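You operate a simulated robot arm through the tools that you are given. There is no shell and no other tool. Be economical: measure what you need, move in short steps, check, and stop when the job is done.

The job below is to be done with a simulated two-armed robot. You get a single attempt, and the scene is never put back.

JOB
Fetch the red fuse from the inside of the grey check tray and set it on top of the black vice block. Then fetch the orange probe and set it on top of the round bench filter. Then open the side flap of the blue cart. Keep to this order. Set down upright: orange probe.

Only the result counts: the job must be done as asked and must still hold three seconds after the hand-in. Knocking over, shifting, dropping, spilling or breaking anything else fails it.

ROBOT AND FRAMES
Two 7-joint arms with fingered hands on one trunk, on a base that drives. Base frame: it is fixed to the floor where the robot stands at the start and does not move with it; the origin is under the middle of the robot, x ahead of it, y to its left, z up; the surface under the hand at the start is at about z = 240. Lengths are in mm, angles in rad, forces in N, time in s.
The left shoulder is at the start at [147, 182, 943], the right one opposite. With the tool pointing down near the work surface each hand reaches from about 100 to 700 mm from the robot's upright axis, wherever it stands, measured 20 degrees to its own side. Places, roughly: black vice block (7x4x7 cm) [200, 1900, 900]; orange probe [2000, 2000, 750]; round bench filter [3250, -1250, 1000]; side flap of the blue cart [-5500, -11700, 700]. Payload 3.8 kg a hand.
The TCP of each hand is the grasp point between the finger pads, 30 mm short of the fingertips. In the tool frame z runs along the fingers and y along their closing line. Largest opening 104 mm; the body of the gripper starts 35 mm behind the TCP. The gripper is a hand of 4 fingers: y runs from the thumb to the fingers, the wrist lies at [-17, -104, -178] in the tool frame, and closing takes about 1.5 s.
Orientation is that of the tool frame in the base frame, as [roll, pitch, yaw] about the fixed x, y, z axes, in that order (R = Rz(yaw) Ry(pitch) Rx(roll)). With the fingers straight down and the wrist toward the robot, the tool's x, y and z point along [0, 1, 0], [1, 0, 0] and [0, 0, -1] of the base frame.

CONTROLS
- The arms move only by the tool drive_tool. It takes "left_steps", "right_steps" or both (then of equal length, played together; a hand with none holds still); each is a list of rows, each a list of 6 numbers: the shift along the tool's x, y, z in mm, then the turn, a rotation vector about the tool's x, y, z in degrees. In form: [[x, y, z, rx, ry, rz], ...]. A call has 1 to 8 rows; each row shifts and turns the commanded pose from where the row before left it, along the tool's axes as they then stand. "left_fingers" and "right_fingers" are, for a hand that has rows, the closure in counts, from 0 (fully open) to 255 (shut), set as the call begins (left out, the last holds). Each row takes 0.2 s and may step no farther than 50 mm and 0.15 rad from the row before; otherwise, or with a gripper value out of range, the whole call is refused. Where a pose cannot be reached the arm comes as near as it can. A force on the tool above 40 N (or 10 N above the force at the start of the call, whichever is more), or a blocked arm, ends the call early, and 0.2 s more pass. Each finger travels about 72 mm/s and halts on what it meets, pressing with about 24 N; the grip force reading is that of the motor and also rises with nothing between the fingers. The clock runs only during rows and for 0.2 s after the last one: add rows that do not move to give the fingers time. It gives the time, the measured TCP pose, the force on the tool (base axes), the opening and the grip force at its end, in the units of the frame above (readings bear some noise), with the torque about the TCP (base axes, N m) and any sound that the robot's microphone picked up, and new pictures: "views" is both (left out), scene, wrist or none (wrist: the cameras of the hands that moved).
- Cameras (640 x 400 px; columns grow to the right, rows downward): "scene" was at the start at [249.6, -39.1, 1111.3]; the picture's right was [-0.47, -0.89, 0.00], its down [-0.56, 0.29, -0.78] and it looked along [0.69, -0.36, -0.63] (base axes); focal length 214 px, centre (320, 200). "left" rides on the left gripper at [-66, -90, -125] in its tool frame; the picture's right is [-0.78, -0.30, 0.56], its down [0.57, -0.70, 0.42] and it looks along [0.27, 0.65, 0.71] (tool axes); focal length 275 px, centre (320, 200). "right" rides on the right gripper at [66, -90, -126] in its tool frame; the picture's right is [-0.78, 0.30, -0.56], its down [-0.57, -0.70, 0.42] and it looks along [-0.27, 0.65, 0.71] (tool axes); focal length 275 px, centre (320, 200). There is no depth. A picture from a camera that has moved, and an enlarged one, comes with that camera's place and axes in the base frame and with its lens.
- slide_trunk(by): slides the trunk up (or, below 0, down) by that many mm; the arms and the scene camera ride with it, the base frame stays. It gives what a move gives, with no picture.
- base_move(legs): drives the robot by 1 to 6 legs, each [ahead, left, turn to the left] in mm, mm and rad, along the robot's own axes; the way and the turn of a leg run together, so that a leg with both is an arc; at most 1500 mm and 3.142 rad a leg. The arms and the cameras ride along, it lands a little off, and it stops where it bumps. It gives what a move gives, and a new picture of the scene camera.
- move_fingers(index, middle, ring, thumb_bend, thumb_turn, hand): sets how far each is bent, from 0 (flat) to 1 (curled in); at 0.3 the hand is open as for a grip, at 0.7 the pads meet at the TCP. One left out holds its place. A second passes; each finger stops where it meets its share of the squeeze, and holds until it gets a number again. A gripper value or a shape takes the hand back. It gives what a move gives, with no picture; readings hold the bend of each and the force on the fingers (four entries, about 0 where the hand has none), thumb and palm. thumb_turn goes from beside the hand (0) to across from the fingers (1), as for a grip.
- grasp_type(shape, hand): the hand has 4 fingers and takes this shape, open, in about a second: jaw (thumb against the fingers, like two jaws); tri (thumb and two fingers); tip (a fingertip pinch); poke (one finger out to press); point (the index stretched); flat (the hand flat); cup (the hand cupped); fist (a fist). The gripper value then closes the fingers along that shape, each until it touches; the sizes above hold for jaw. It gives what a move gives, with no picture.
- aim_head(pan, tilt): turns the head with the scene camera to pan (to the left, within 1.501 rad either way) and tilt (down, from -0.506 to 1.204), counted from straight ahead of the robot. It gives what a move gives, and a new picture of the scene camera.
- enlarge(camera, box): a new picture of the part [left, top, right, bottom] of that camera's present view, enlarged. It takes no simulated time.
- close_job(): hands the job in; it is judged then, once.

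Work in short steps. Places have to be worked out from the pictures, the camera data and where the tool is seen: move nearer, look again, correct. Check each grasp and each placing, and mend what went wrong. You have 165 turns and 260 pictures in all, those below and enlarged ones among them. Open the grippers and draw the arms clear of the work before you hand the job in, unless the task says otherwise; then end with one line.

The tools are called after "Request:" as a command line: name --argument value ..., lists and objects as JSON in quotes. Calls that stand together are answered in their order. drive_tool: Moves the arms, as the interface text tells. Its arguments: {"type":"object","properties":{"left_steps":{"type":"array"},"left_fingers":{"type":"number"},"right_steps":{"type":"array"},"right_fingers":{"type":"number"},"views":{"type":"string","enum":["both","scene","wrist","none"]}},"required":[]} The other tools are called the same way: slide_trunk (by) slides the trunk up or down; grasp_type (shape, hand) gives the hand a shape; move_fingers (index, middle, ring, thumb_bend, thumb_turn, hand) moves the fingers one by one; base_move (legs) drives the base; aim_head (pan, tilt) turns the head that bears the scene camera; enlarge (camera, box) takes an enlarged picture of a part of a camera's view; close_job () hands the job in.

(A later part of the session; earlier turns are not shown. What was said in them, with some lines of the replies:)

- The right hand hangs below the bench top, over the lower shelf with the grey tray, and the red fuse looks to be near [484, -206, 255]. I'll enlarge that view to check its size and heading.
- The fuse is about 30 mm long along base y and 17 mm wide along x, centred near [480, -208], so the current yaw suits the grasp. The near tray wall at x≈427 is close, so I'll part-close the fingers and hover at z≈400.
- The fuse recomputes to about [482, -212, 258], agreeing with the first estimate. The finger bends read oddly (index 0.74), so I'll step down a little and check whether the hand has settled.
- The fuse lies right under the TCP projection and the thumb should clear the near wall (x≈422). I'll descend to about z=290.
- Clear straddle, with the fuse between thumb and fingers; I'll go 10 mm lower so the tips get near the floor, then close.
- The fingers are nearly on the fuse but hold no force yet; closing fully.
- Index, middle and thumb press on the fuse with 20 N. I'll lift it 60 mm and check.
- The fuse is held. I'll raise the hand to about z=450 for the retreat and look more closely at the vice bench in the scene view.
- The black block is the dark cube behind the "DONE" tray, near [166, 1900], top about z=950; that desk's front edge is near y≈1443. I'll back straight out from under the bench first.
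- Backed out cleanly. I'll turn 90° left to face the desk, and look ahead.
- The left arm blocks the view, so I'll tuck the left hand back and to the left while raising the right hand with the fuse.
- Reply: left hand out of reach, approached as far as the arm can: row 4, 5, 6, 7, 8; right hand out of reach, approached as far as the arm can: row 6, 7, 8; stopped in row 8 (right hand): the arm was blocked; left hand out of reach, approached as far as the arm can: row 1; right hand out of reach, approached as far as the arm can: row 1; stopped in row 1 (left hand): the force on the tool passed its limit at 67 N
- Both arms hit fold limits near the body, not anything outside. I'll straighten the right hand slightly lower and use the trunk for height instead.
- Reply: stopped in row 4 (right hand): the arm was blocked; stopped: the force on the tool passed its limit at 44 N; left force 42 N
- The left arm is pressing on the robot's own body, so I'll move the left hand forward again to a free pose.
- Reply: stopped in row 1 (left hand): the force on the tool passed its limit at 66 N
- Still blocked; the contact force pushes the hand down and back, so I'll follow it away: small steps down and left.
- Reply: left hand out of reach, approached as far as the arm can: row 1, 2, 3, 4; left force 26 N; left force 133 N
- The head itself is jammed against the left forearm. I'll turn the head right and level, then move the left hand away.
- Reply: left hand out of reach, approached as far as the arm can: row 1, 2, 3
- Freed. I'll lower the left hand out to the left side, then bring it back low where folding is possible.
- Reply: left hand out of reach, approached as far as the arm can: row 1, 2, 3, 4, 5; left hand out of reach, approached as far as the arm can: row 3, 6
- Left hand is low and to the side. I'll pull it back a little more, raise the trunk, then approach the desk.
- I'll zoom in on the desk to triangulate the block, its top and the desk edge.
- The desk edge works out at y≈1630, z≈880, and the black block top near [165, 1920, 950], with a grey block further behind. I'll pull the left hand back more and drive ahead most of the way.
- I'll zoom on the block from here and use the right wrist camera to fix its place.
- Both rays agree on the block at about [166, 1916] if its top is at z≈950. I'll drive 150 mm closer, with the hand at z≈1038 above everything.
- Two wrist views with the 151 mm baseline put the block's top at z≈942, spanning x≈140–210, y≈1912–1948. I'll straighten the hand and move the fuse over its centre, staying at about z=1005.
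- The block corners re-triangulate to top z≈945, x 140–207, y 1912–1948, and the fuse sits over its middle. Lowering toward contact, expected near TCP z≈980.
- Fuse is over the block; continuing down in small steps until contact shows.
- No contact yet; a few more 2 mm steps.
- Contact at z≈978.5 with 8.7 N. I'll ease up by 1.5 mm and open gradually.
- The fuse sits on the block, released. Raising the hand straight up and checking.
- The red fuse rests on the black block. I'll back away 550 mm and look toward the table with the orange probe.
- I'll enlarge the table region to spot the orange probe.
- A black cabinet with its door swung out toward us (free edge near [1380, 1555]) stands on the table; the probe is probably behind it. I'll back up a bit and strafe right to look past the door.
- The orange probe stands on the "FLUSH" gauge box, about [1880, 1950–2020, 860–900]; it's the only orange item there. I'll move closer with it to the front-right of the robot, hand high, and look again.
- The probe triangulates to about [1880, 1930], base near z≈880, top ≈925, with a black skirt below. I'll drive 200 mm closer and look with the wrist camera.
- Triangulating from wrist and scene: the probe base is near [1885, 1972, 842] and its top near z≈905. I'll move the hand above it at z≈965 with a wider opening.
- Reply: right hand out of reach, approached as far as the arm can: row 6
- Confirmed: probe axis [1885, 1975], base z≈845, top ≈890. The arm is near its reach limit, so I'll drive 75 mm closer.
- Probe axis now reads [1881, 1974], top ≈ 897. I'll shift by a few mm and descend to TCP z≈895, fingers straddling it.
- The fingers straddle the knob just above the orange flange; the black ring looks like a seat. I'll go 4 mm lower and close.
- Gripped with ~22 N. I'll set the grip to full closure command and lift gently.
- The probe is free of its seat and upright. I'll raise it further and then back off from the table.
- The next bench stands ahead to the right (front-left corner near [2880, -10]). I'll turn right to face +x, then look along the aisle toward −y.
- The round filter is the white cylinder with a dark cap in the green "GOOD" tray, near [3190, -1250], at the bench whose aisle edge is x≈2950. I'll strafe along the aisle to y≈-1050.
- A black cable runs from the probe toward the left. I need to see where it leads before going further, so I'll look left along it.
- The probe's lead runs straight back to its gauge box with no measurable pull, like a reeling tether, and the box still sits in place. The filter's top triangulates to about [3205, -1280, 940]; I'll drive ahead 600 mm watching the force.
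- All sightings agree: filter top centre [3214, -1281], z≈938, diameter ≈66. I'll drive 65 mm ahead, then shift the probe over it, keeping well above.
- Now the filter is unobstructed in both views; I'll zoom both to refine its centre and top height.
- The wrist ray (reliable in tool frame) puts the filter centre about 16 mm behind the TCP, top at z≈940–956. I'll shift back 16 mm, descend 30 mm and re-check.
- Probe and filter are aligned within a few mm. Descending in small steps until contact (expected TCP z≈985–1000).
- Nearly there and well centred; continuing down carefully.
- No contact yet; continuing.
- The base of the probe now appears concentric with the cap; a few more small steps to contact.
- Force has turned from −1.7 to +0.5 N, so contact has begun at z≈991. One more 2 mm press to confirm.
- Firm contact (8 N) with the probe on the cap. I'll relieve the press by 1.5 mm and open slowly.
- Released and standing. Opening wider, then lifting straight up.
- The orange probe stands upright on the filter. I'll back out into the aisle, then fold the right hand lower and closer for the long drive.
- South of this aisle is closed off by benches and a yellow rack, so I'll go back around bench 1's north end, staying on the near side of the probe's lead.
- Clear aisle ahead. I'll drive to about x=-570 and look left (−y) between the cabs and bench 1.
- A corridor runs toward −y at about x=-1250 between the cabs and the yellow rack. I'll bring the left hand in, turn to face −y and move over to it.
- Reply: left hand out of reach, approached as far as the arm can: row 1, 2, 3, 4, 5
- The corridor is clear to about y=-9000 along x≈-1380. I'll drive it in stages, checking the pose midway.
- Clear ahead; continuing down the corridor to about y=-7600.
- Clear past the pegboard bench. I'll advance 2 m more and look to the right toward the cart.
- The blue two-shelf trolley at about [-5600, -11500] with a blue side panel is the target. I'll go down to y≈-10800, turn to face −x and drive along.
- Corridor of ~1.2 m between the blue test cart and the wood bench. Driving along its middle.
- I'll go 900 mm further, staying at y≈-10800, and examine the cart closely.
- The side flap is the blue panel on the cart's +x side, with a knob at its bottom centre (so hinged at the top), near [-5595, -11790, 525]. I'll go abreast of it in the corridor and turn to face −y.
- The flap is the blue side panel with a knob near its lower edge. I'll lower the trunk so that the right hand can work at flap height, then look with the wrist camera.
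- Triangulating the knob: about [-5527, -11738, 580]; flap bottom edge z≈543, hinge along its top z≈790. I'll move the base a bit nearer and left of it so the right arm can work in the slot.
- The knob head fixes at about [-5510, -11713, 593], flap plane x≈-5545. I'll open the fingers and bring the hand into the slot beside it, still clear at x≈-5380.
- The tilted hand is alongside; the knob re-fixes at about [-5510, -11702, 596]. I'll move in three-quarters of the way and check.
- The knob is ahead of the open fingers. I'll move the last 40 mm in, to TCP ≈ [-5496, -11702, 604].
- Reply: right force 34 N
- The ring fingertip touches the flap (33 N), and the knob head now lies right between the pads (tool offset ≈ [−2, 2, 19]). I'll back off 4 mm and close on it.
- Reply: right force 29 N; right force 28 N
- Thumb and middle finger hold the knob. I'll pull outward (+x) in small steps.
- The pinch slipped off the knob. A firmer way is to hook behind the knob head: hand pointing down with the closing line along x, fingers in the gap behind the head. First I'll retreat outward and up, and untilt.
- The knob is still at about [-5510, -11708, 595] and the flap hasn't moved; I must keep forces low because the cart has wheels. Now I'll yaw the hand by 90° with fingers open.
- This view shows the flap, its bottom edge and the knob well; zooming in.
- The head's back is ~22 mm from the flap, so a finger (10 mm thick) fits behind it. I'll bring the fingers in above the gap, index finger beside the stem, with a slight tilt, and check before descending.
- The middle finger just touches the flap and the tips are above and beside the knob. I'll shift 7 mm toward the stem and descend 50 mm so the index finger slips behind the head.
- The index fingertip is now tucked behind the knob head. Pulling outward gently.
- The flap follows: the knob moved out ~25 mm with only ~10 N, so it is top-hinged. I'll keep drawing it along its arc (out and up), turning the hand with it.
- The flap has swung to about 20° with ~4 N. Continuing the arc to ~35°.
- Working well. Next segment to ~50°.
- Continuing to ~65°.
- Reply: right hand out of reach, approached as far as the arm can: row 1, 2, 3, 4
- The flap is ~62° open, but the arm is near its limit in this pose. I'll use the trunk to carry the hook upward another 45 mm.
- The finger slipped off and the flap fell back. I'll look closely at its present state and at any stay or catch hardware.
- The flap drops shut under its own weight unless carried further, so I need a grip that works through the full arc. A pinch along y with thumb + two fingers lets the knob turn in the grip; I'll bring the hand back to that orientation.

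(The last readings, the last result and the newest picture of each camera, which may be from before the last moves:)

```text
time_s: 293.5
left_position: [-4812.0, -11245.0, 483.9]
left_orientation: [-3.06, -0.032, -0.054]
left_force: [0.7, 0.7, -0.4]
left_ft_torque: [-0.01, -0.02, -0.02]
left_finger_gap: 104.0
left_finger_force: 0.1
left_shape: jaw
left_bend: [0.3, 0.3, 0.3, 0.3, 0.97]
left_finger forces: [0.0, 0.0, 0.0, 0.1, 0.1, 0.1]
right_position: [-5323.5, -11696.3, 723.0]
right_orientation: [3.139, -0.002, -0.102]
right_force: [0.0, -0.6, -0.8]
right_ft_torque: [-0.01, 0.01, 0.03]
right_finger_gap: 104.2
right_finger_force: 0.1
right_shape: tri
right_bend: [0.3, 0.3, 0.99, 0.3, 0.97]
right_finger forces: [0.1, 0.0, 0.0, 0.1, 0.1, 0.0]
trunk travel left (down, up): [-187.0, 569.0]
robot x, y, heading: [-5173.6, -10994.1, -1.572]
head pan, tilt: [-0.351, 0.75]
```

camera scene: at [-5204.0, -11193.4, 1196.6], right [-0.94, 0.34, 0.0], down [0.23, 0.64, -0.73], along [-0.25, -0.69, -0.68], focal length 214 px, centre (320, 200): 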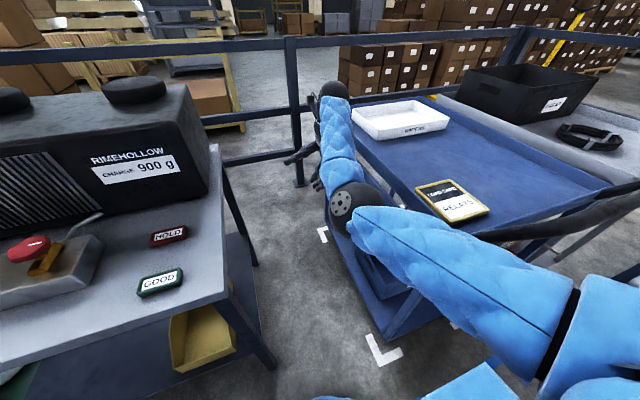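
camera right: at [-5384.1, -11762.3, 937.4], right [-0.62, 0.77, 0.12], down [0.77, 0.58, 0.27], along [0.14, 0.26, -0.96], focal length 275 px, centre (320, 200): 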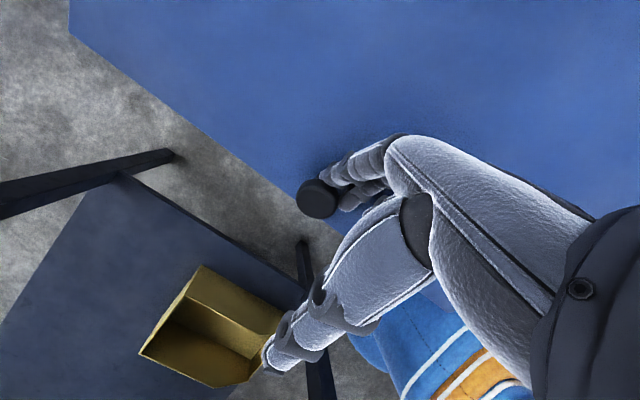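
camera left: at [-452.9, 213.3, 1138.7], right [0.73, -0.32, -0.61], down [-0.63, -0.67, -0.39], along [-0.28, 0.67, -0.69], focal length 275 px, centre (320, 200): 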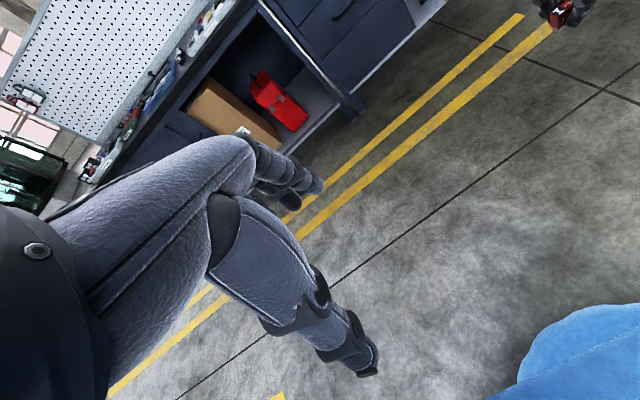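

Tri shape set (ring finger curled away). Now I'll fix the yaw, tilt 40° toward the flap and move to just in front of the knob.

Request:
drive_tool --right_steps '[[0, 0, 0, 0, 0, -5.8], [0, 0, 0, 0, -8, 0], [0, 0, 0, 0, -8, 0], [0, 0, 0, 0, -8, 0], [0, 0, 0, 0, -8, 0], [-4.4, 3.3, 40, 0, -8, 0], [-4.4, 3.3, 40, 0, 0, 0], [-4.4, 3.3, 35, 0, 0, 0]]' --views "wrist"

```text
time_s: 295.3
left_position: [-4811.9, -11245.7, 483.5]
left_orientation: [-3.063, -0.031, -0.055]
left_force: [-0.8, 0.3, 0.1]
left_ft_torque: [0.0, -0.04, -0.03]
left_finger_gap: 104.0
left_finger_force: 0.0
left_shape: jaw
left_bend: [0.3, 0.3, 0.3, 0.3, 0.97]
left_finger forces: [0.0, 0.0, 0.1, 0.0, 0.0, 0.0]
right_position: [-5401.8, -11708.0, 641.6]
right_orientation: [3.138, 0.698, -0.001]
right_force: [0.2, 0.0, -0.1]
right_ft_torque: [0.01, 0.02, 0.0]
right_finger_gap: 103.8
right_finger_force: 0.0
right_shape: tri
right_bend: [0.3, 0.3, 0.99, 0.3, 0.97]
right_finger forces: [0.1, 0.0, 0.0, 0.0, 0.0, 0.1]
trunk travel left (down, up): [-187.0, 569.0]
robot x, y, heading: [-5172.4, -10989.5, -1.57]
head pan, tilt: [-0.351, 0.75]
camera right: at [-5271.1, -11617.3, 694.0], right [-0.24, -0.29, 0.93], down [-0.71, 0.7, 0.04], along [-0.66, -0.65, -0.37], focal length 275 px, centre (320, 200)
```

right: 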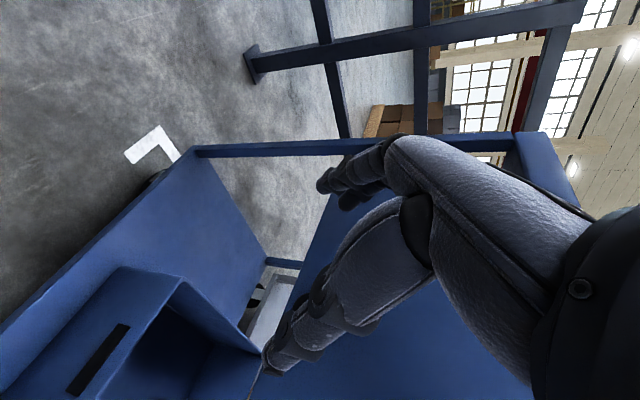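

Moving in to straddle the knob head, stopping just short of touching the flap.

Request:
drive_tool --right_steps '[[-17, -0.7, 28.5, 0, 0, 0], [-17, -0.7, 28.5, 0, 0, 0], [-12, 0, 20, 0, 0, 0], [-5, 0, 7, 0, 0, 0], [0, 0, 0, 0, 0, 0]]' --views "wrist"

Request:
enlarge --camera "right" --box '[240, 130, 460, 380]'

```text
time_s: 296.5
left_position: [-4813.0, -11243.6, 483.9]
left_orientation: [-3.061, -0.035, -0.056]
left_force: [0.6, -0.6, 0.6]
left_ft_torque: [0.03, -0.02, 0.01]
left_finger_gap: 104.1
left_finger_force: 0.1
left_shape: jaw
left_bend: [0.3, 0.3, 0.3, 0.3, 0.97]
left_finger forces: [0.0, 0.1, 0.1, 0.0, 0.0, 0.1]
right_position: [-5495.6, -11706.9, 607.3]
right_orientation: [3.135, 0.697, -0.001]
right_force: [-0.4, 0.3, -0.9]
right_ft_torque: [0.06, -0.04, 0.02]
right_finger_gap: 103.7
right_finger_force: 0.0
right_shape: tri
right_bend: [0.3, 0.3, 0.99, 0.3, 0.97]
right_finger forces: [0.0, 0.1, 0.0, 0.1, 0.0, 0.0]
trunk travel left (down, up): [-187.0, 569.0]
robot x, y, heading: [-5170.5, -10991.4, -1.57]
head pan, tilt: [-0.351, 0.75]
camera right: at [-5365.2, -11615.7, 659.5], right [-0.24, -0.29, 0.93], down [-0.71, 0.7, 0.04], along [-0.66, -0.65, -0.37], focal length 275 px, centre (320, 200)
```

right: 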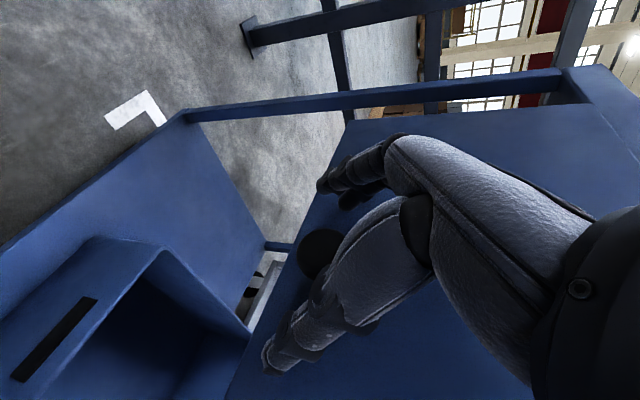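

```text
1.60 times, centred on (350, 255) of right
camera zoom: at [-5365.2, -11615.7, 659.5], right [-0.24, -0.29, 0.93], down [-0.71, 0.7, 0.04], along [-0.66, -0.65, -0.37], focal length 440 px, centre (272, 112)
```

zoom: 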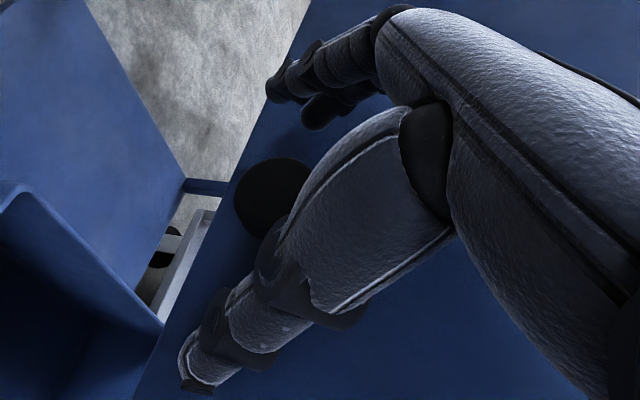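

The knob head sits between thumb and fingers at about tool [0, 0, 12], with no contact force. Closing.

Request:
drive_tool --right_steps '[[0, 0, 0, 0, 0, 0], [0, 0, 0, 0, 0, 0], [0, 0, 0, 0, 0, 0], [0, 0, 0, 0, 0, 0], [0, 0, 0, 0, 0, 0], [0, 0, 0, 0, 0, 0], [0, 0, 0, 0, 0, 0]]' --right_fingers 255 --views "none"

Request:
enlarge --camera "right" --box '[240, 130, 460, 380]'

```text
time_s: 298.1
left_position: [-4812.1, -11245.5, 482.7]
left_orientation: [-3.061, -0.032, -0.054]
left_force: [-0.6, 0.4, 0.0]
left_ft_torque: [0.01, 0.0, -0.03]
left_finger_gap: 104.1
left_finger_force: 0.0
left_shape: jaw
left_bend: [0.3, 0.3, 0.3, 0.3, 0.97]
left_finger forces: [0.1, 0.0, 0.0, 0.0, 0.0, 0.0]
right_position: [-5494.7, -11706.1, 606.9]
right_orientation: [3.135, 0.698, -0.002]
right_force: [-0.5, 2.0, 0.0]
right_ft_torque: [-0.02, -0.02, 0.14]
right_finger_gap: 20.1
right_finger_force: 23.7
right_shape: tri
right_bend: [0.73, 0.65, 1.0, 0.74, 1.0]
right_finger forces: [8.7, 10.3, 0.1, 0.1, 20.7, 0.1]
trunk travel left (down, up): [-187.0, 569.0]
robot x, y, heading: [-5171.8, -10995.1, -1.567]
head pan, tilt: [-0.351, 0.75]
```

```text
1.60 times, centred on (350, 255) of right
camera zoom: at [-5365.0, -11615.7, 658.9], right [-0.24, -0.29, 0.93], down [-0.71, 0.7, 0.04], along [-0.66, -0.65, -0.38], focal length 440 px, centre (272, 112)
```

zoom: 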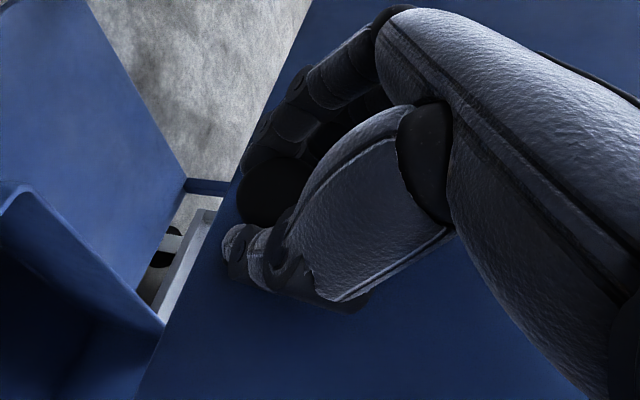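

Solid pinch: 20 N on the thumb against index and middle. Now pulling along the first 20° of the arc.

Request:
drive_tool --right_steps '[[9.8, 0, -13.5, 0, 0, 0], [9.8, 0, -13.5, 0, 0, 0], [7.4, 0, -15.1, 0, 0, 0], [7.4, 0, -15.1, 0, 0, 0], [0, 0, 0, 0, 0, 0]]' --views "wrist"

```text
time_s: 299.3
left_position: [-4813.0, -11244.5, 482.9]
left_orientation: [-3.059, -0.034, -0.054]
left_force: [0.4, -0.1, 0.1]
left_ft_torque: [0.01, 0.0, 0.03]
left_finger_gap: 103.9
left_finger_force: 0.1
left_shape: jaw
left_bend: [0.3, 0.3, 0.3, 0.3, 0.97]
left_finger forces: [0.1, 0.0, 0.0, 0.0, 0.1, 0.0]
right_position: [-5432.2, -11705.2, 629.3]
right_orientation: [3.14, 0.696, 0.002]
right_force: [4.8, -3.1, 0.4]
right_ft_torque: [-0.08, -0.49, 0.32]
right_finger_gap: 19.2
right_finger_force: 24.3
right_shape: tri
right_bend: [0.73, 0.65, 1.0, 0.74, 1.0]
right_finger forces: [14.8, 10.4, 0.0, 0.0, 20.9, 0.1]
trunk travel left (down, up): [-187.0, 569.0]
robot x, y, heading: [-5174.8, -10990.9, -1.573]
head pan, tilt: [-0.351, 0.75]
camera right: at [-5301.7, -11615.3, 681.7], right [-0.24, -0.29, 0.93], down [-0.71, 0.7, 0.04], along [-0.66, -0.65, -0.38], focal length 275 px, centre (320, 200)
```

right: 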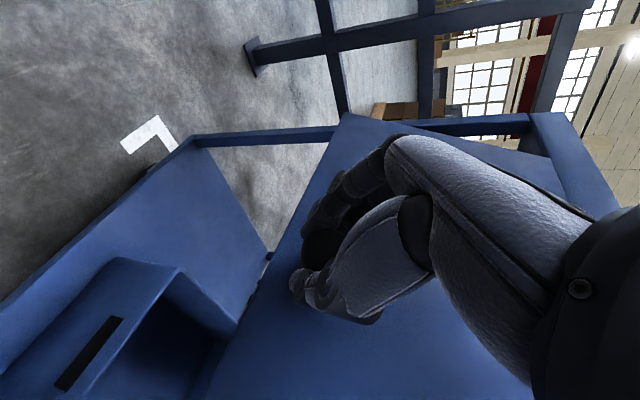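

The grip holds and the flap follows. Continuing 20°→50°.

Request:
drive_tool --right_steps '[[4.6, 0, -16.1, 0, 0, 0], [4.6, 0, -16.1, 0, 0, 0], [1.8, 0, -16.6, 0, 0, 0], [1.8, 0, -16.6, 0, 0, 0], [-1.2, 0, -16.7, 0, 0, 0], [-1.2, 0, -16.7, 0, 0, 0], [0, 0, 0, 0, 0, 0]]' --views "wrist"

```text
time_s: 300.9
left_position: [-4811.7, -11245.5, 483.7]
left_orientation: [-3.06, -0.032, -0.055]
left_force: [-0.1, -0.6, -0.8]
left_ft_torque: [-0.01, 0.02, 0.01]
left_finger_gap: 103.8
left_finger_force: 0.1
left_shape: jaw
left_bend: [0.3, 0.3, 0.3, 0.3, 0.97]
left_finger forces: [0.0, 0.0, 0.0, 0.1, 0.1, 0.0]
right_position: [-5361.0, -11704.2, 697.4]
right_orientation: [3.141, 0.694, 0.003]
right_force: [15.1, 0.5, -0.4]
right_ft_torque: [0.08, -0.38, 0.22]
right_finger_gap: 20.2
right_finger_force: 24.1
right_shape: tri
right_bend: [0.73, 0.65, 1.0, 0.77, 0.99]
right_finger forces: [13.0, 9.3, 0.0, 0.0, 18.3, 0.0]
trunk travel left (down, up): [-187.0, 569.0]
robot x, y, heading: [-5176.4, -10993.4, -1.57]
head pan, tilt: [-0.351, 0.75]
camera right: at [-5231.0, -11614.5, 750.8], right [-0.24, -0.3, 0.93], down [-0.71, 0.7, 0.04], along [-0.66, -0.65, -0.38], focal length 275 px, centre (320, 200)
```

right: 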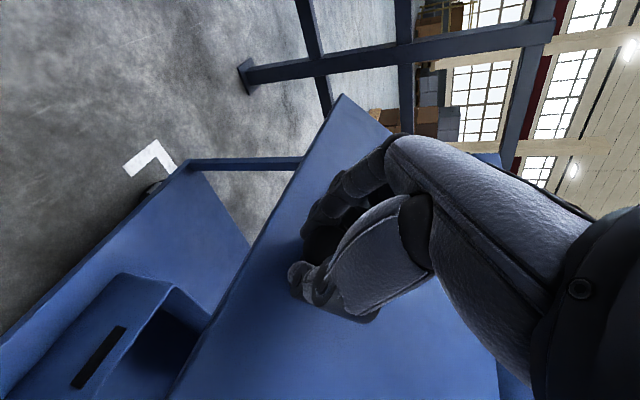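

Good; a slight +15 N outward reaction suggests the arc radius is a bit larger, so I'll bias outward and continue 50°→70°.

Request:
drive_tool --right_steps '[[2.9, 0, -16.8, 0, 0, 0], [-4.3, 0, -17.1, 0, 0, 0], [-7.1, 0, -16.1, 0, 0, 0], [-7.1, 0, -16.1, 0, 0, 0], [0, 0, 0, 0, 0, 0]]' --views "wrist"

```text
time_s: 302.1
left_position: [-4814.0, -11244.5, 484.1]
left_orientation: [-3.06, -0.033, -0.055]
left_force: [-0.2, 0.0, 0.3]
left_ft_torque: [-0.01, 0.0, 0.0]
left_finger_gap: 103.9
left_finger_force: 0.0
left_shape: jaw
left_bend: [0.3, 0.3, 0.3, 0.3, 0.97]
left_finger forces: [0.0, 0.1, 0.0, 0.0, 0.0, 0.0]
right_position: [-5331.9, -11706.3, 760.3]
right_orientation: [3.136, 0.699, -0.003]
right_force: [-4.1, 1.6, -0.3]
right_ft_torque: [-0.16, -0.25, 0.05]
right_finger_gap: 19.5
right_finger_force: 24.0
right_shape: tri
right_bend: [0.74, 0.66, 1.0, 0.78, 1.0]
right_finger forces: [16.1, 13.6, 0.0, 0.0, 15.8, 0.0]
trunk travel left (down, up): [-187.0, 569.0]
robot x, y, heading: [-5176.8, -10986.8, -1.574]
head pan, tilt: [-0.351, 0.75]
camera right: at [-5201.4, -11615.8, 812.7], right [-0.24, -0.29, 0.93], down [-0.71, 0.7, 0.04], along [-0.66, -0.65, -0.37], focal length 275 px, centre (320, 200)
```

right: 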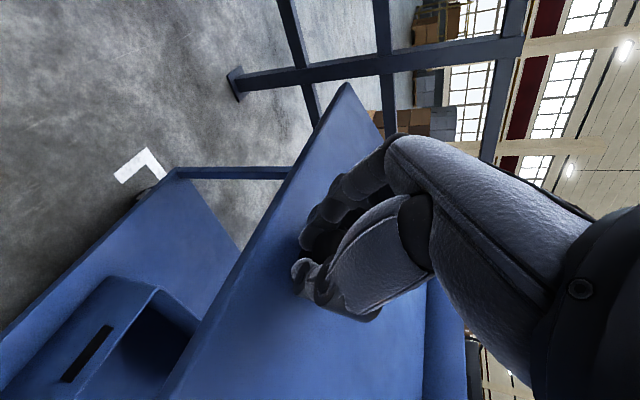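

Still held with small forces. Continuing 70°→90°.

Request:
drive_tool --right_steps '[[-9.9, 0, -14.6, 0, 0, 0], [-9.9, 0, -14.6, 0, 0, 0], [-12, 0, -12.8, 0, 0, 0], [-12, 0, -12.8, 0, 0, 0], [0, 0, 0, 0, 0, 0]]' --views "both"

```text
time_s: 303.3
left_position: [-4812.1, -11244.6, 482.0]
left_orientation: [-3.06, -0.031, -0.055]
left_force: [0.4, 0.1, -0.2]
left_ft_torque: [-0.04, 0.01, -0.01]
left_finger_gap: 104.1
left_finger_force: 0.0
left_shape: jaw
left_bend: [0.3, 0.3, 0.3, 0.3, 0.97]
left_finger forces: [0.1, 0.0, 0.0, 0.0, 0.1, 0.0]
right_position: [-5324.4, -11707.5, 831.7]
right_orientation: [3.135, 0.694, 0.004]
right_force: [22.7, -9.7, -0.3]
right_ft_torque: [-0.31, -1.19, 0.35]
right_finger_gap: 18.7
right_finger_force: 23.7
right_shape: tri
right_bend: [0.76, 0.67, 1.0, 0.78, 1.0]
right_finger forces: [68.7, 24.2, 0.0, 0.1, 15.3, 0.0]
trunk travel left (down, up): [-187.0, 569.0]
robot x, y, heading: [-5171.9, -10990.1, -1.573]
head pan, tilt: [-0.351, 0.75]
camera scene: at [-5201.6, -11194.2, 1196.6], right [-0.94, 0.34, 0.0], down [0.23, 0.64, -0.73], along [-0.25, -0.69, -0.68], focal length 214 px, centre (320, 200)
camera right: at [-5195.5, -11615.7, 883.9], right [-0.24, -0.29, 0.93], down [-0.72, 0.7, 0.04], along [-0.65, -0.66, -0.37], focal length 275 px, centre (320, 200)
```

scene: 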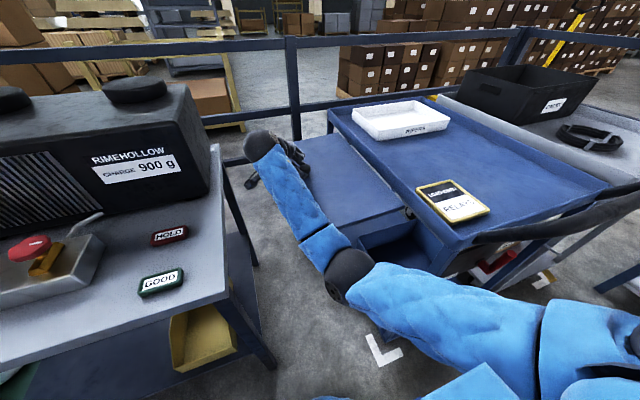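
right: 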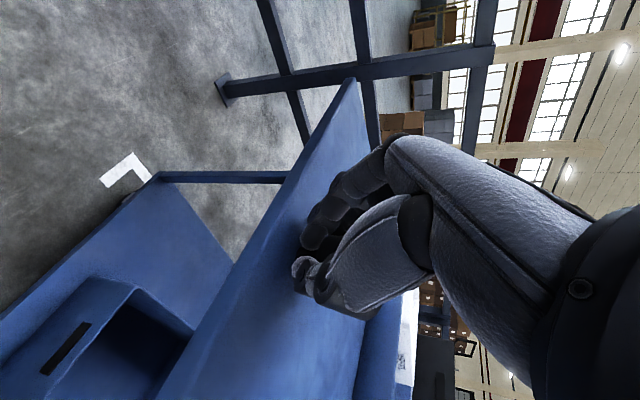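

The flap is nearly horizontal; the index fingertip now presses on its face (tilt no longer suits). I'll rotate the hand 20° about the pinch axis to relieve that.

Request:
drive_tool --right_steps '[[2, 0, -1, 0, 6.5, 0], [1, 0, -1, 0, 6.5, 0], [0, 0, 0, 0, 6.5, 0], [0, 0, 0, 0, 0, 0]]' --views "wrist"

Request:
enlarge --camera "scene" --box '[230, 90, 440, 270]'

```text
time_s: 304.3
left_position: [-4813.4, -11244.3, 484.6]
left_orientation: [-3.06, -0.033, -0.057]
left_force: [-0.5, 1.1, -1.0]
left_ft_torque: [-0.01, 0.01, -0.01]
left_finger_gap: 104.0
left_finger_force: 0.0
left_shape: jaw
left_bend: [0.3, 0.3, 0.3, 0.3, 0.97]
left_finger forces: [0.0, 0.0, 0.1, 0.0, 0.1, 0.0]
right_position: [-5329.5, -11705.6, 828.7]
right_orientation: [3.14, 0.36, -0.003]
right_force: [-5.3, -3.1, 2.0]
right_ft_torque: [-0.33, 0.26, 0.0]
right_finger_gap: 18.1
right_finger_force: 24.1
right_shape: tri
right_bend: [0.74, 0.65, 1.0, 0.79, 0.99]
right_finger forces: [11.5, 13.1, 0.0, 0.0, 23.9, 0.1]
trunk travel left (down, up): [-187.0, 569.0]
robot x, y, heading: [-5172.5, -10991.4, -1.569]
head pan, tilt: [-0.351, 0.75]
camera right: at [-5224.2, -11615.5, 921.8], right [-0.53, -0.29, 0.79], down [-0.68, 0.7, -0.2], along [-0.5, -0.65, -0.57], focal length 275 px, centre (320, 200)
```

right: 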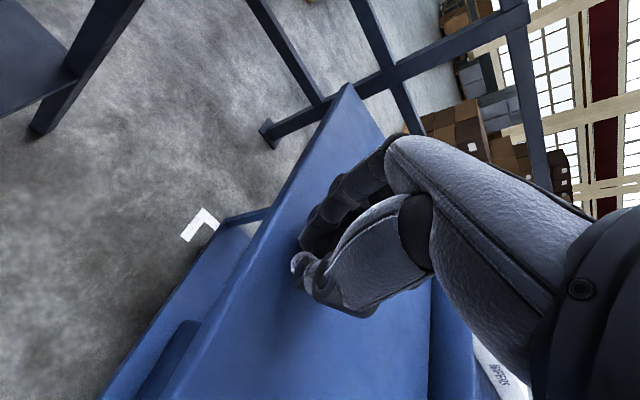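

```text
2.22 times, centred on (335, 180) of scene
camera zoom: at [-5204.8, -11193.5, 1196.5], right [-0.94, 0.35, 0.0], down [0.24, 0.64, -0.73], along [-0.25, -0.69, -0.68], focal length 477 px, centre (287, 244)
```

zoom: 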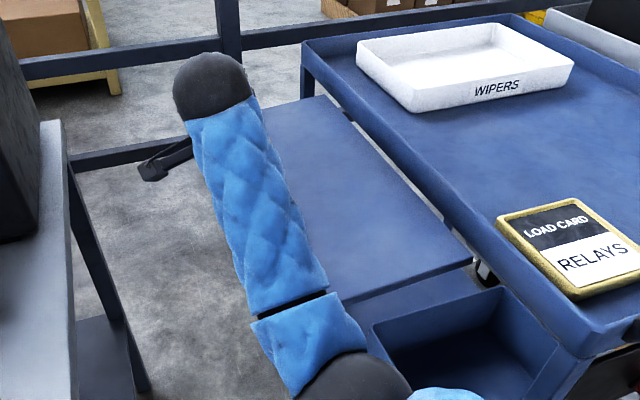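

Flap at ~90° and forces are small again. I'll probe further up by ~10° to see whether there is a stop or catch.

Request:
drive_tool --right_steps '[[-4, 0, -8, 0, 1, 0], [-4, 0, -8, 0, 1, 0], [-4.5, 0, -7.5, 0, 1, 0], [-4.5, 0, -7.5, 0, 1, 0], [0, 0, 0, 0, 0, 0]]' --views "none"

Request:
enlarge --camera "scene" --box '[230, 90, 440, 270]'

```text
time_s: 305.5
left_position: [-4813.0, -11245.7, 482.1]
left_orientation: [-3.056, -0.033, -0.054]
left_force: [0.8, -0.5, -0.3]
left_ft_torque: [0.0, 0.0, 0.02]
left_finger_gap: 103.7
left_finger_force: 0.2
left_shape: jaw
left_bend: [0.3, 0.3, 0.3, 0.3, 0.97]
left_finger forces: [0.0, 0.1, 0.0, 0.0, 0.0, 0.1]
right_position: [-5330.7, -11705.8, 851.0]
right_orientation: [-3.113, 0.284, 0.013]
right_force: [1.2, 4.5, -0.1]
right_ft_torque: [0.11, -0.27, 0.02]
right_finger_gap: 15.3
right_finger_force: 23.7
right_shape: tri
right_bend: [0.73, 0.66, 1.0, 0.78, 0.98]
right_finger forces: [11.2, 17.7, 0.1, 0.0, 18.6, 0.0]
trunk travel left (down, up): [-187.0, 569.0]
robot x, y, heading: [-5171.4, -10991.7, -1.572]
head pan, tilt: [-0.351, 0.75]
```

```text
2.22 times, centred on (335, 180) of scene
camera zoom: at [-5204.9, -11198.1, 1195.2], right [-0.94, 0.34, 0.0], down [0.24, 0.64, -0.73], along [-0.25, -0.68, -0.69], focal length 477 px, centre (287, 244)
```

zoom: 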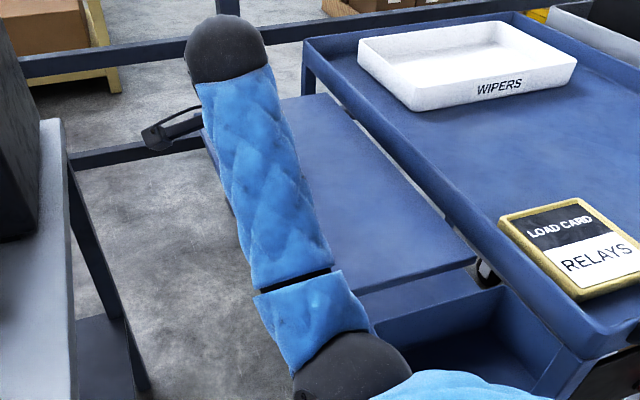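

Request:
enlarge --camera "right" --box '[160, 60, 480, 400]'

```text
1.18 times, centred on (320, 230) of right
camera zoom: at [-5233.2, -11618.2, 952.1], right [-0.59, -0.32, 0.74], down [-0.67, 0.71, -0.23], along [-0.45, -0.63, -0.63], focal length 324 px, centre (320, 165)
```

zoom: 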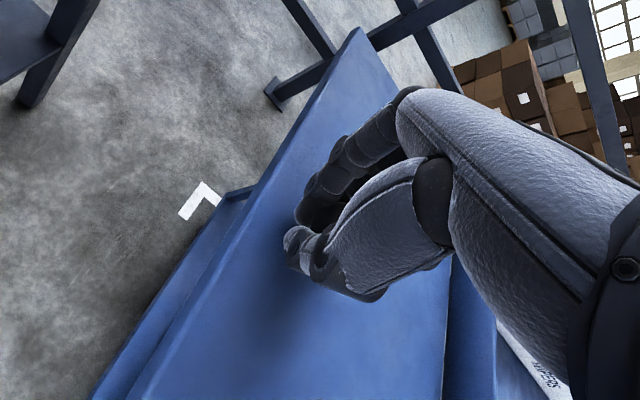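

Still holding the knob at roughly 95°. One more small lift to detect an end stop.

Request:
drive_tool --right_steps '[[-4, 0, -8, 0, 0, 0], [-4, 0, -8, 0, 0, 0], [0, 0, 0, 0, 0, 0]]' --views "wrist"

Request:
enlarge --camera "scene" --box '[230, 90, 440, 270]'

```text
time_s: 306.2
left_position: [-4810.9, -11245.5, 481.9]
left_orientation: [-3.057, -0.029, -0.053]
left_force: [0.1, -0.8, 0.2]
left_ft_torque: [-0.01, 0.04, -0.01]
left_finger_gap: 103.9
left_finger_force: 0.1
left_shape: jaw
left_bend: [0.3, 0.3, 0.3, 0.3, 0.97]
left_finger forces: [0.0, 0.1, 0.0, 0.0, 0.1, 0.0]
right_position: [-5330.1, -11700.7, 851.1]
right_orientation: [-3.067, 0.285, 0.028]
right_force: [19.7, -1.8, -44.6]
right_ft_torque: [0.24, -0.51, 0.22]
right_finger_gap: 15.3
right_finger_force: 23.8
right_shape: tri
right_bend: [0.73, 0.63, 1.0, 0.79, 0.97]
right_finger forces: [19.0, 19.2, 0.0, 0.0, 18.9, 0.0]
trunk travel left (down, up): [-187.0, 569.0]
robot x, y, heading: [-5173.1, -10991.4, -1.574]
head pan, tilt: [-0.351, 0.75]
stopped in row 3 (right hand): the force on the tool passed its limit at 68 N (the readings are from after the stop); the commanded pose is now the measured one
camera right: at [-5233.0, -11617.9, 958.3], right [-0.59, -0.35, 0.73], down [-0.67, 0.71, -0.2], along [-0.45, -0.61, -0.66], focal length 275 px, centre (320, 200)
```

right: 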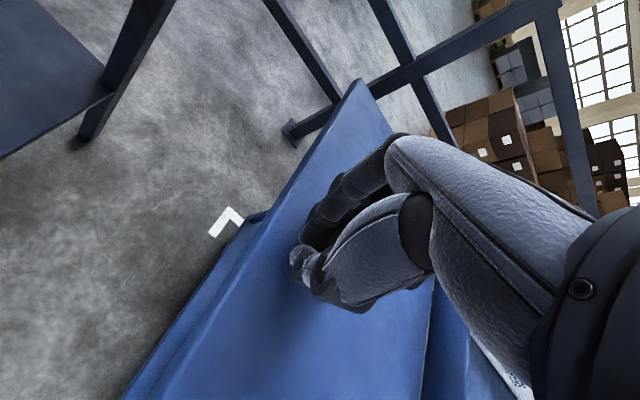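

```text
2.22 times, centred on (335, 180) of scene
camera zoom: at [-5201.2, -11198.1, 1196.0], right [-0.94, 0.34, 0.0], down [0.23, 0.64, -0.73], along [-0.25, -0.68, -0.68], focal length 477 px, centre (287, 244)
```

zoom: 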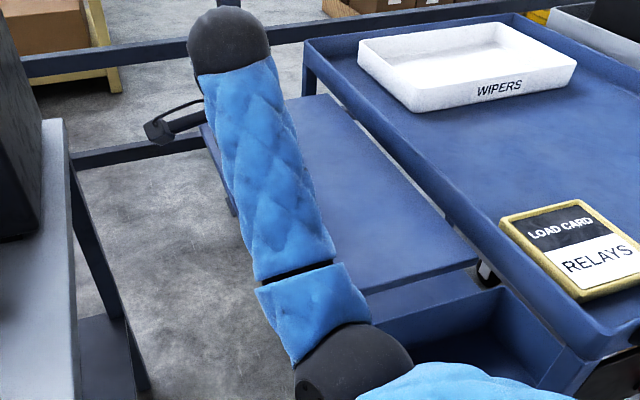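

That's the end stop (68 N reaction). I'll ease the load off and then open the fingers to see whether the flap stays at the stop.

Request:
drive_tool --right_steps '[[1, 0, 2, 0, 0, 0], [1, 0, 2, 0, 0, 0], [0, 0, 0, 0, 0, 0]]' --views "none"

Request:
drive_tool --right_steps '[[0, 0, 0, 0, 0, 0], [0, 0, 0, 0, 0, 0], [0, 0, 0, 0, 0, 0], [0, 0, 0, 0, 0, 0]]' --right_fingers 150 --views "wrist"

```text
time_s: 307.0
left_position: [-4812.3, -11245.6, 482.6]
left_orientation: [-3.058, -0.032, -0.056]
left_force: [-0.3, 0.4, 0.3]
left_ft_torque: [0.0, -0.02, 0.02]
left_finger_gap: 104.0
left_finger_force: 0.0
left_shape: jaw
left_bend: [0.3, 0.3, 0.3, 0.3, 0.97]
left_finger forces: [0.0, 0.0, 0.0, 0.1, 0.1, 0.0]
right_position: [-5332.6, -11703.4, 851.2]
right_orientation: [-3.085, 0.285, 0.021]
right_force: [23.1, -8.9, -34.2]
right_ft_torque: [0.15, -0.52, 0.31]
right_finger_gap: 15.5
right_finger_force: 23.9
right_shape: tri
right_bend: [0.73, 0.62, 1.0, 0.8, 0.97]
right_finger forces: [20.5, 18.3, 0.0, 0.1, 16.7, 0.1]
trunk travel left (down, up): [-187.0, 569.0]
robot x, y, heading: [-5172.7, -10989.2, -1.577]
head pan, tilt: [-0.351, 0.75]
```

```text
time_s: 308.0
left_position: [-4814.8, -11246.9, 484.9]
left_orientation: [-3.06, -0.033, -0.056]
left_force: [-0.3, 0.1, -0.2]
left_ft_torque: [0.04, 0.02, 0.02]
left_finger_gap: 103.9
left_finger_force: 0.1
left_shape: jaw
left_bend: [0.3, 0.3, 0.3, 0.3, 0.97]
left_finger forces: [0.1, 0.1, 0.1, 0.0, 0.0, 0.0]
right_position: [-5339.6, -11701.5, 862.2]
right_orientation: [-3.107, 0.294, 0.002]
right_force: [-5.9, -8.7, 1.3]
right_ft_torque: [-0.25, 0.19, -0.09]
right_finger_gap: 48.4
right_finger_force: 0.1
right_shape: tri
right_bend: [0.73, 0.45, 0.99, 0.72, 1.0]
right_finger forces: [3.9, 5.9, 0.0, 0.0, 0.0, 0.0]
trunk travel left (down, up): [-187.0, 569.0]
robot x, y, heading: [-5177.6, -10989.5, -1.575]
head pan, tilt: [-0.351, 0.75]
camera right: at [-5241.4, -11615.9, 964.5], right [-0.58, -0.32, 0.75], down [-0.67, 0.71, -0.22], along [-0.46, -0.63, -0.63], focal length 275 px, centre (320, 200)
```

right: 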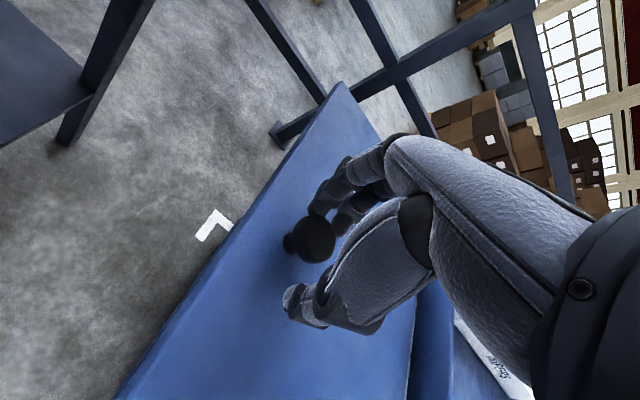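

The flap seems to stay up with the fingers opened. Opening fully and waiting a moment to confirm.

Request:
drive_tool --right_steps '[[0, 0, -2, 0, 0, 0], [0, 0, 0, 0, 0, 0], [0, 0, 0, 0, 0, 0], [0, 0, 0, 0, 0, 0], [0, 0, 0, 0, 0, 0]]' --right_fingers 0 --views "wrist"

```text
time_s: 309.2
left_position: [-4813.8, -11244.8, 484.8]
left_orientation: [-3.061, -0.032, -0.056]
left_force: [-0.8, -0.2, 0.4]
left_ft_torque: [-0.02, -0.02, 0.0]
left_finger_gap: 103.9
left_finger_force: 0.1
left_shape: jaw
left_bend: [0.3, 0.3, 0.3, 0.3, 0.97]
left_finger forces: [0.0, 0.1, 0.0, 0.0, 0.0, 0.1]
right_position: [-5336.1, -11700.1, 862.3]
right_orientation: [-3.1, 0.29, 0.011]
right_force: [0.1, 0.6, -0.4]
right_ft_torque: [-0.03, -0.03, 0.01]
right_finger_gap: 103.7
right_finger_force: 0.1
right_shape: tri
right_bend: [0.3, 0.3, 0.99, 0.3, 0.97]
right_finger forces: [0.1, 0.0, 0.1, 0.0, 0.0, 0.0]
trunk travel left (down, up): [-187.0, 569.0]
robot x, y, heading: [-5171.9, -10993.8, -1.57]
head pan, tilt: [-0.351, 0.75]
camera right: at [-5238.1, -11615.0, 965.7], right [-0.58, -0.32, 0.74], down [-0.67, 0.71, -0.22], along [-0.46, -0.62, -0.63], focal length 275 px, centre (320, 200)
```

right: 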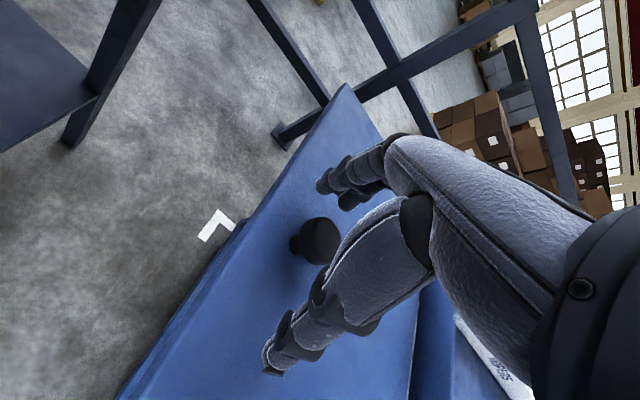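

The flap stays open with nothing touching it. I'll raise the hand straight up with the trunk, then back the robot away and verify.

Request:
slide_trunk --by 150

Request:
base_move --legs '[[-250, 60, 0]]'

Request:
enlarge --camera "scene" --box '[240, 60, 520, 290]'

```text
time_s: 311.0
left_position: [-4813.1, -11244.9, 633.5]
left_orientation: [-3.06, -0.031, -0.058]
left_force: [0.0, 0.1, 0.6]
left_ft_torque: [0.0, -0.05, 0.01]
left_finger_gap: 104.0
left_finger_force: 0.1
left_shape: jaw
left_bend: [0.3, 0.3, 0.3, 0.3, 0.97]
left_finger forces: [0.0, 0.0, 0.1, 0.0, 0.0, 0.0]
right_position: [-5335.8, -11701.2, 1011.8]
right_orientation: [-3.1, 0.288, 0.011]
right_force: [-0.2, 0.3, 0.7]
right_ft_torque: [0.03, -0.01, -0.01]
right_finger_gap: 103.6
right_finger_force: 0.0
right_shape: tri
right_bend: [0.3, 0.3, 0.99, 0.3, 0.97]
right_finger forces: [0.1, 0.0, 0.0, 0.0, 0.0, 0.0]
trunk travel left (down, up): [-337.0, 419.0]
robot x, y, heading: [-5176.3, -10994.2, -1.573]
head pan, tilt: [-0.351, 0.75]
```

```text
time_s: 312.9
left_position: [-4753.7, -10987.0, 634.2]
left_orientation: [-3.063, -0.031, -0.05]
left_force: [0.1, 1.1, -0.1]
left_ft_torque: [-0.06, 0.05, -0.01]
left_finger_gap: 103.8
left_finger_force: 0.0
left_shape: jaw
left_bend: [0.3, 0.3, 0.3, 0.3, 0.97]
left_finger forces: [0.1, 0.0, 0.1, 0.0, 0.0, 0.0]
right_position: [-5273.4, -11443.8, 1012.9]
right_orientation: [-3.104, 0.29, 0.01]
right_force: [-0.9, -0.3, -0.9]
right_ft_torque: [-0.01, 0.02, 0.04]
right_finger_gap: 103.6
right_finger_force: 0.0
right_shape: tri
right_bend: [0.3, 0.3, 0.99, 0.3, 0.97]
right_finger forces: [0.0, 0.0, 0.0, 0.1, 0.1, 0.0]
trunk travel left (down, up): [-337.0, 419.0]
robot x, y, heading: [-5118.1, -10733.1, -1.567]
head pan, tilt: [-0.351, 0.75]
camera scene: at [-5143.8, -10869.4, 1350.6], right [-0.94, 0.34, 0.0], down [0.23, 0.64, -0.73], along [-0.25, -0.69, -0.68], focal length 214 px, centre (320, 200)
```

scene: 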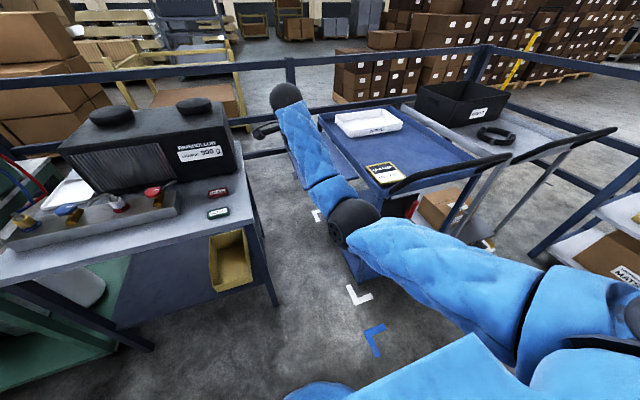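

```text
1.74 times, centred on (380, 175) of scene
camera zoom: at [-5143.8, -10869.4, 1350.6], right [-0.94, 0.34, 0.0], down [0.23, 0.64, -0.73], along [-0.25, -0.69, -0.68], focal length 373 px, centre (216, 244)
```

zoom: 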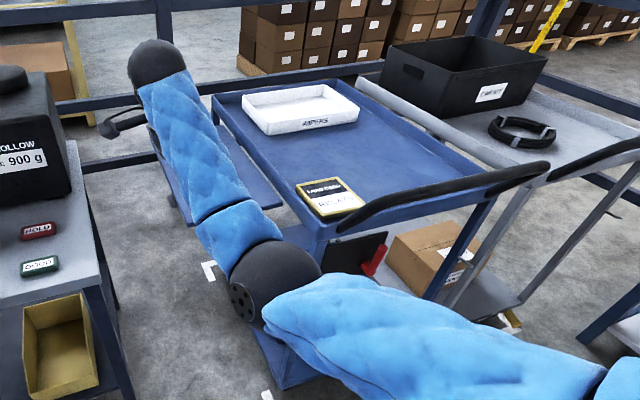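

The flap remains open. I'll draw the right hand back further and take one last unobstructed look.

Request:
drive_tool --right_steps '[[10, -35, 0, 0, 0, 0], [10, -35, 0, 0, 0, 0], [10, -35, 5, 0, 0, 0], [10, -30, 10, 0, 0, 0], [0, 0, 0, 0, 0, 0]]' --views "scene"

Request:
enlarge --camera "scene" --box '[240, 60, 520, 290]'

```text
time_s: 314.1
left_position: [-4752.8, -10986.1, 634.3]
left_orientation: [-3.063, -0.032, -0.052]
left_force: [0.5, 0.2, 0.5]
left_ft_torque: [0.0, 0.0, -0.01]
left_finger_gap: 103.7
left_finger_force: 0.1
left_shape: jaw
left_bend: [0.3, 0.3, 0.3, 0.3, 0.97]
left_finger forces: [0.0, 0.0, 0.0, 0.0, 0.0, 0.0]
right_position: [-5241.6, -11310.4, 994.0]
right_orientation: [-3.102, 0.289, 0.014]
right_force: [0.0, 0.3, 0.1]
right_ft_torque: [-0.01, 0.0, 0.02]
right_finger_gap: 103.5
right_finger_force: 0.1
right_shape: tri
right_bend: [0.3, 0.3, 0.99, 0.3, 0.97]
right_finger forces: [0.0, 0.1, 0.1, 0.0, 0.0, 0.0]
trunk travel left (down, up): [-337.0, 419.0]
robot x, y, heading: [-5112.8, -10728.1, -1.567]
head pan, tilt: [-0.351, 0.75]
camera scene: at [-5144.1, -10870.7, 1350.4], right [-0.94, 0.34, 0.0], down [0.23, 0.64, -0.73], along [-0.25, -0.69, -0.68], focal length 214 px, centre (320, 200)
```

scene: 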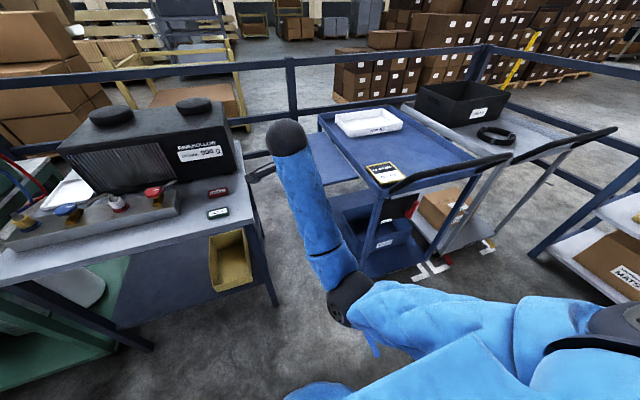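

```text
1.74 times, centred on (380, 175) of scene
camera zoom: at [-5144.1, -10870.7, 1350.4], right [-0.94, 0.34, 0.0], down [0.23, 0.64, -0.73], along [-0.25, -0.69, -0.68], focal length 373 px, centre (216, 244)
```

zoom: 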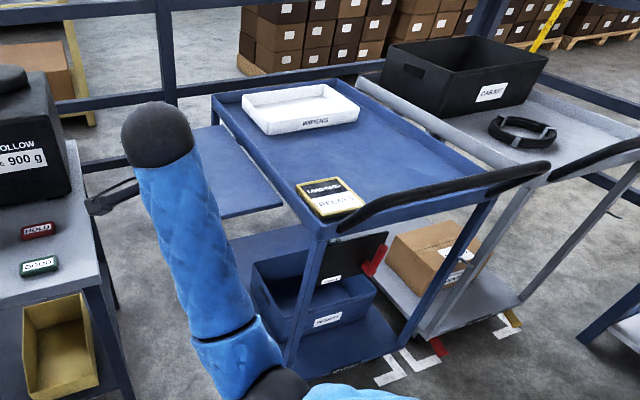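

The flap stands horizontally open on its own with the bin exposed, and both hands are open and clear. Handing in.

Request:
close_job

```text
The job is handed in.
```

The red fuse is on top of the black vice block, the orange probe stands upright on the round bench filter, and the side flap of the blue cart is open and stays up on its own. I did them in that order. Pressing the flap early on may have moved the cart by a few millimetres.
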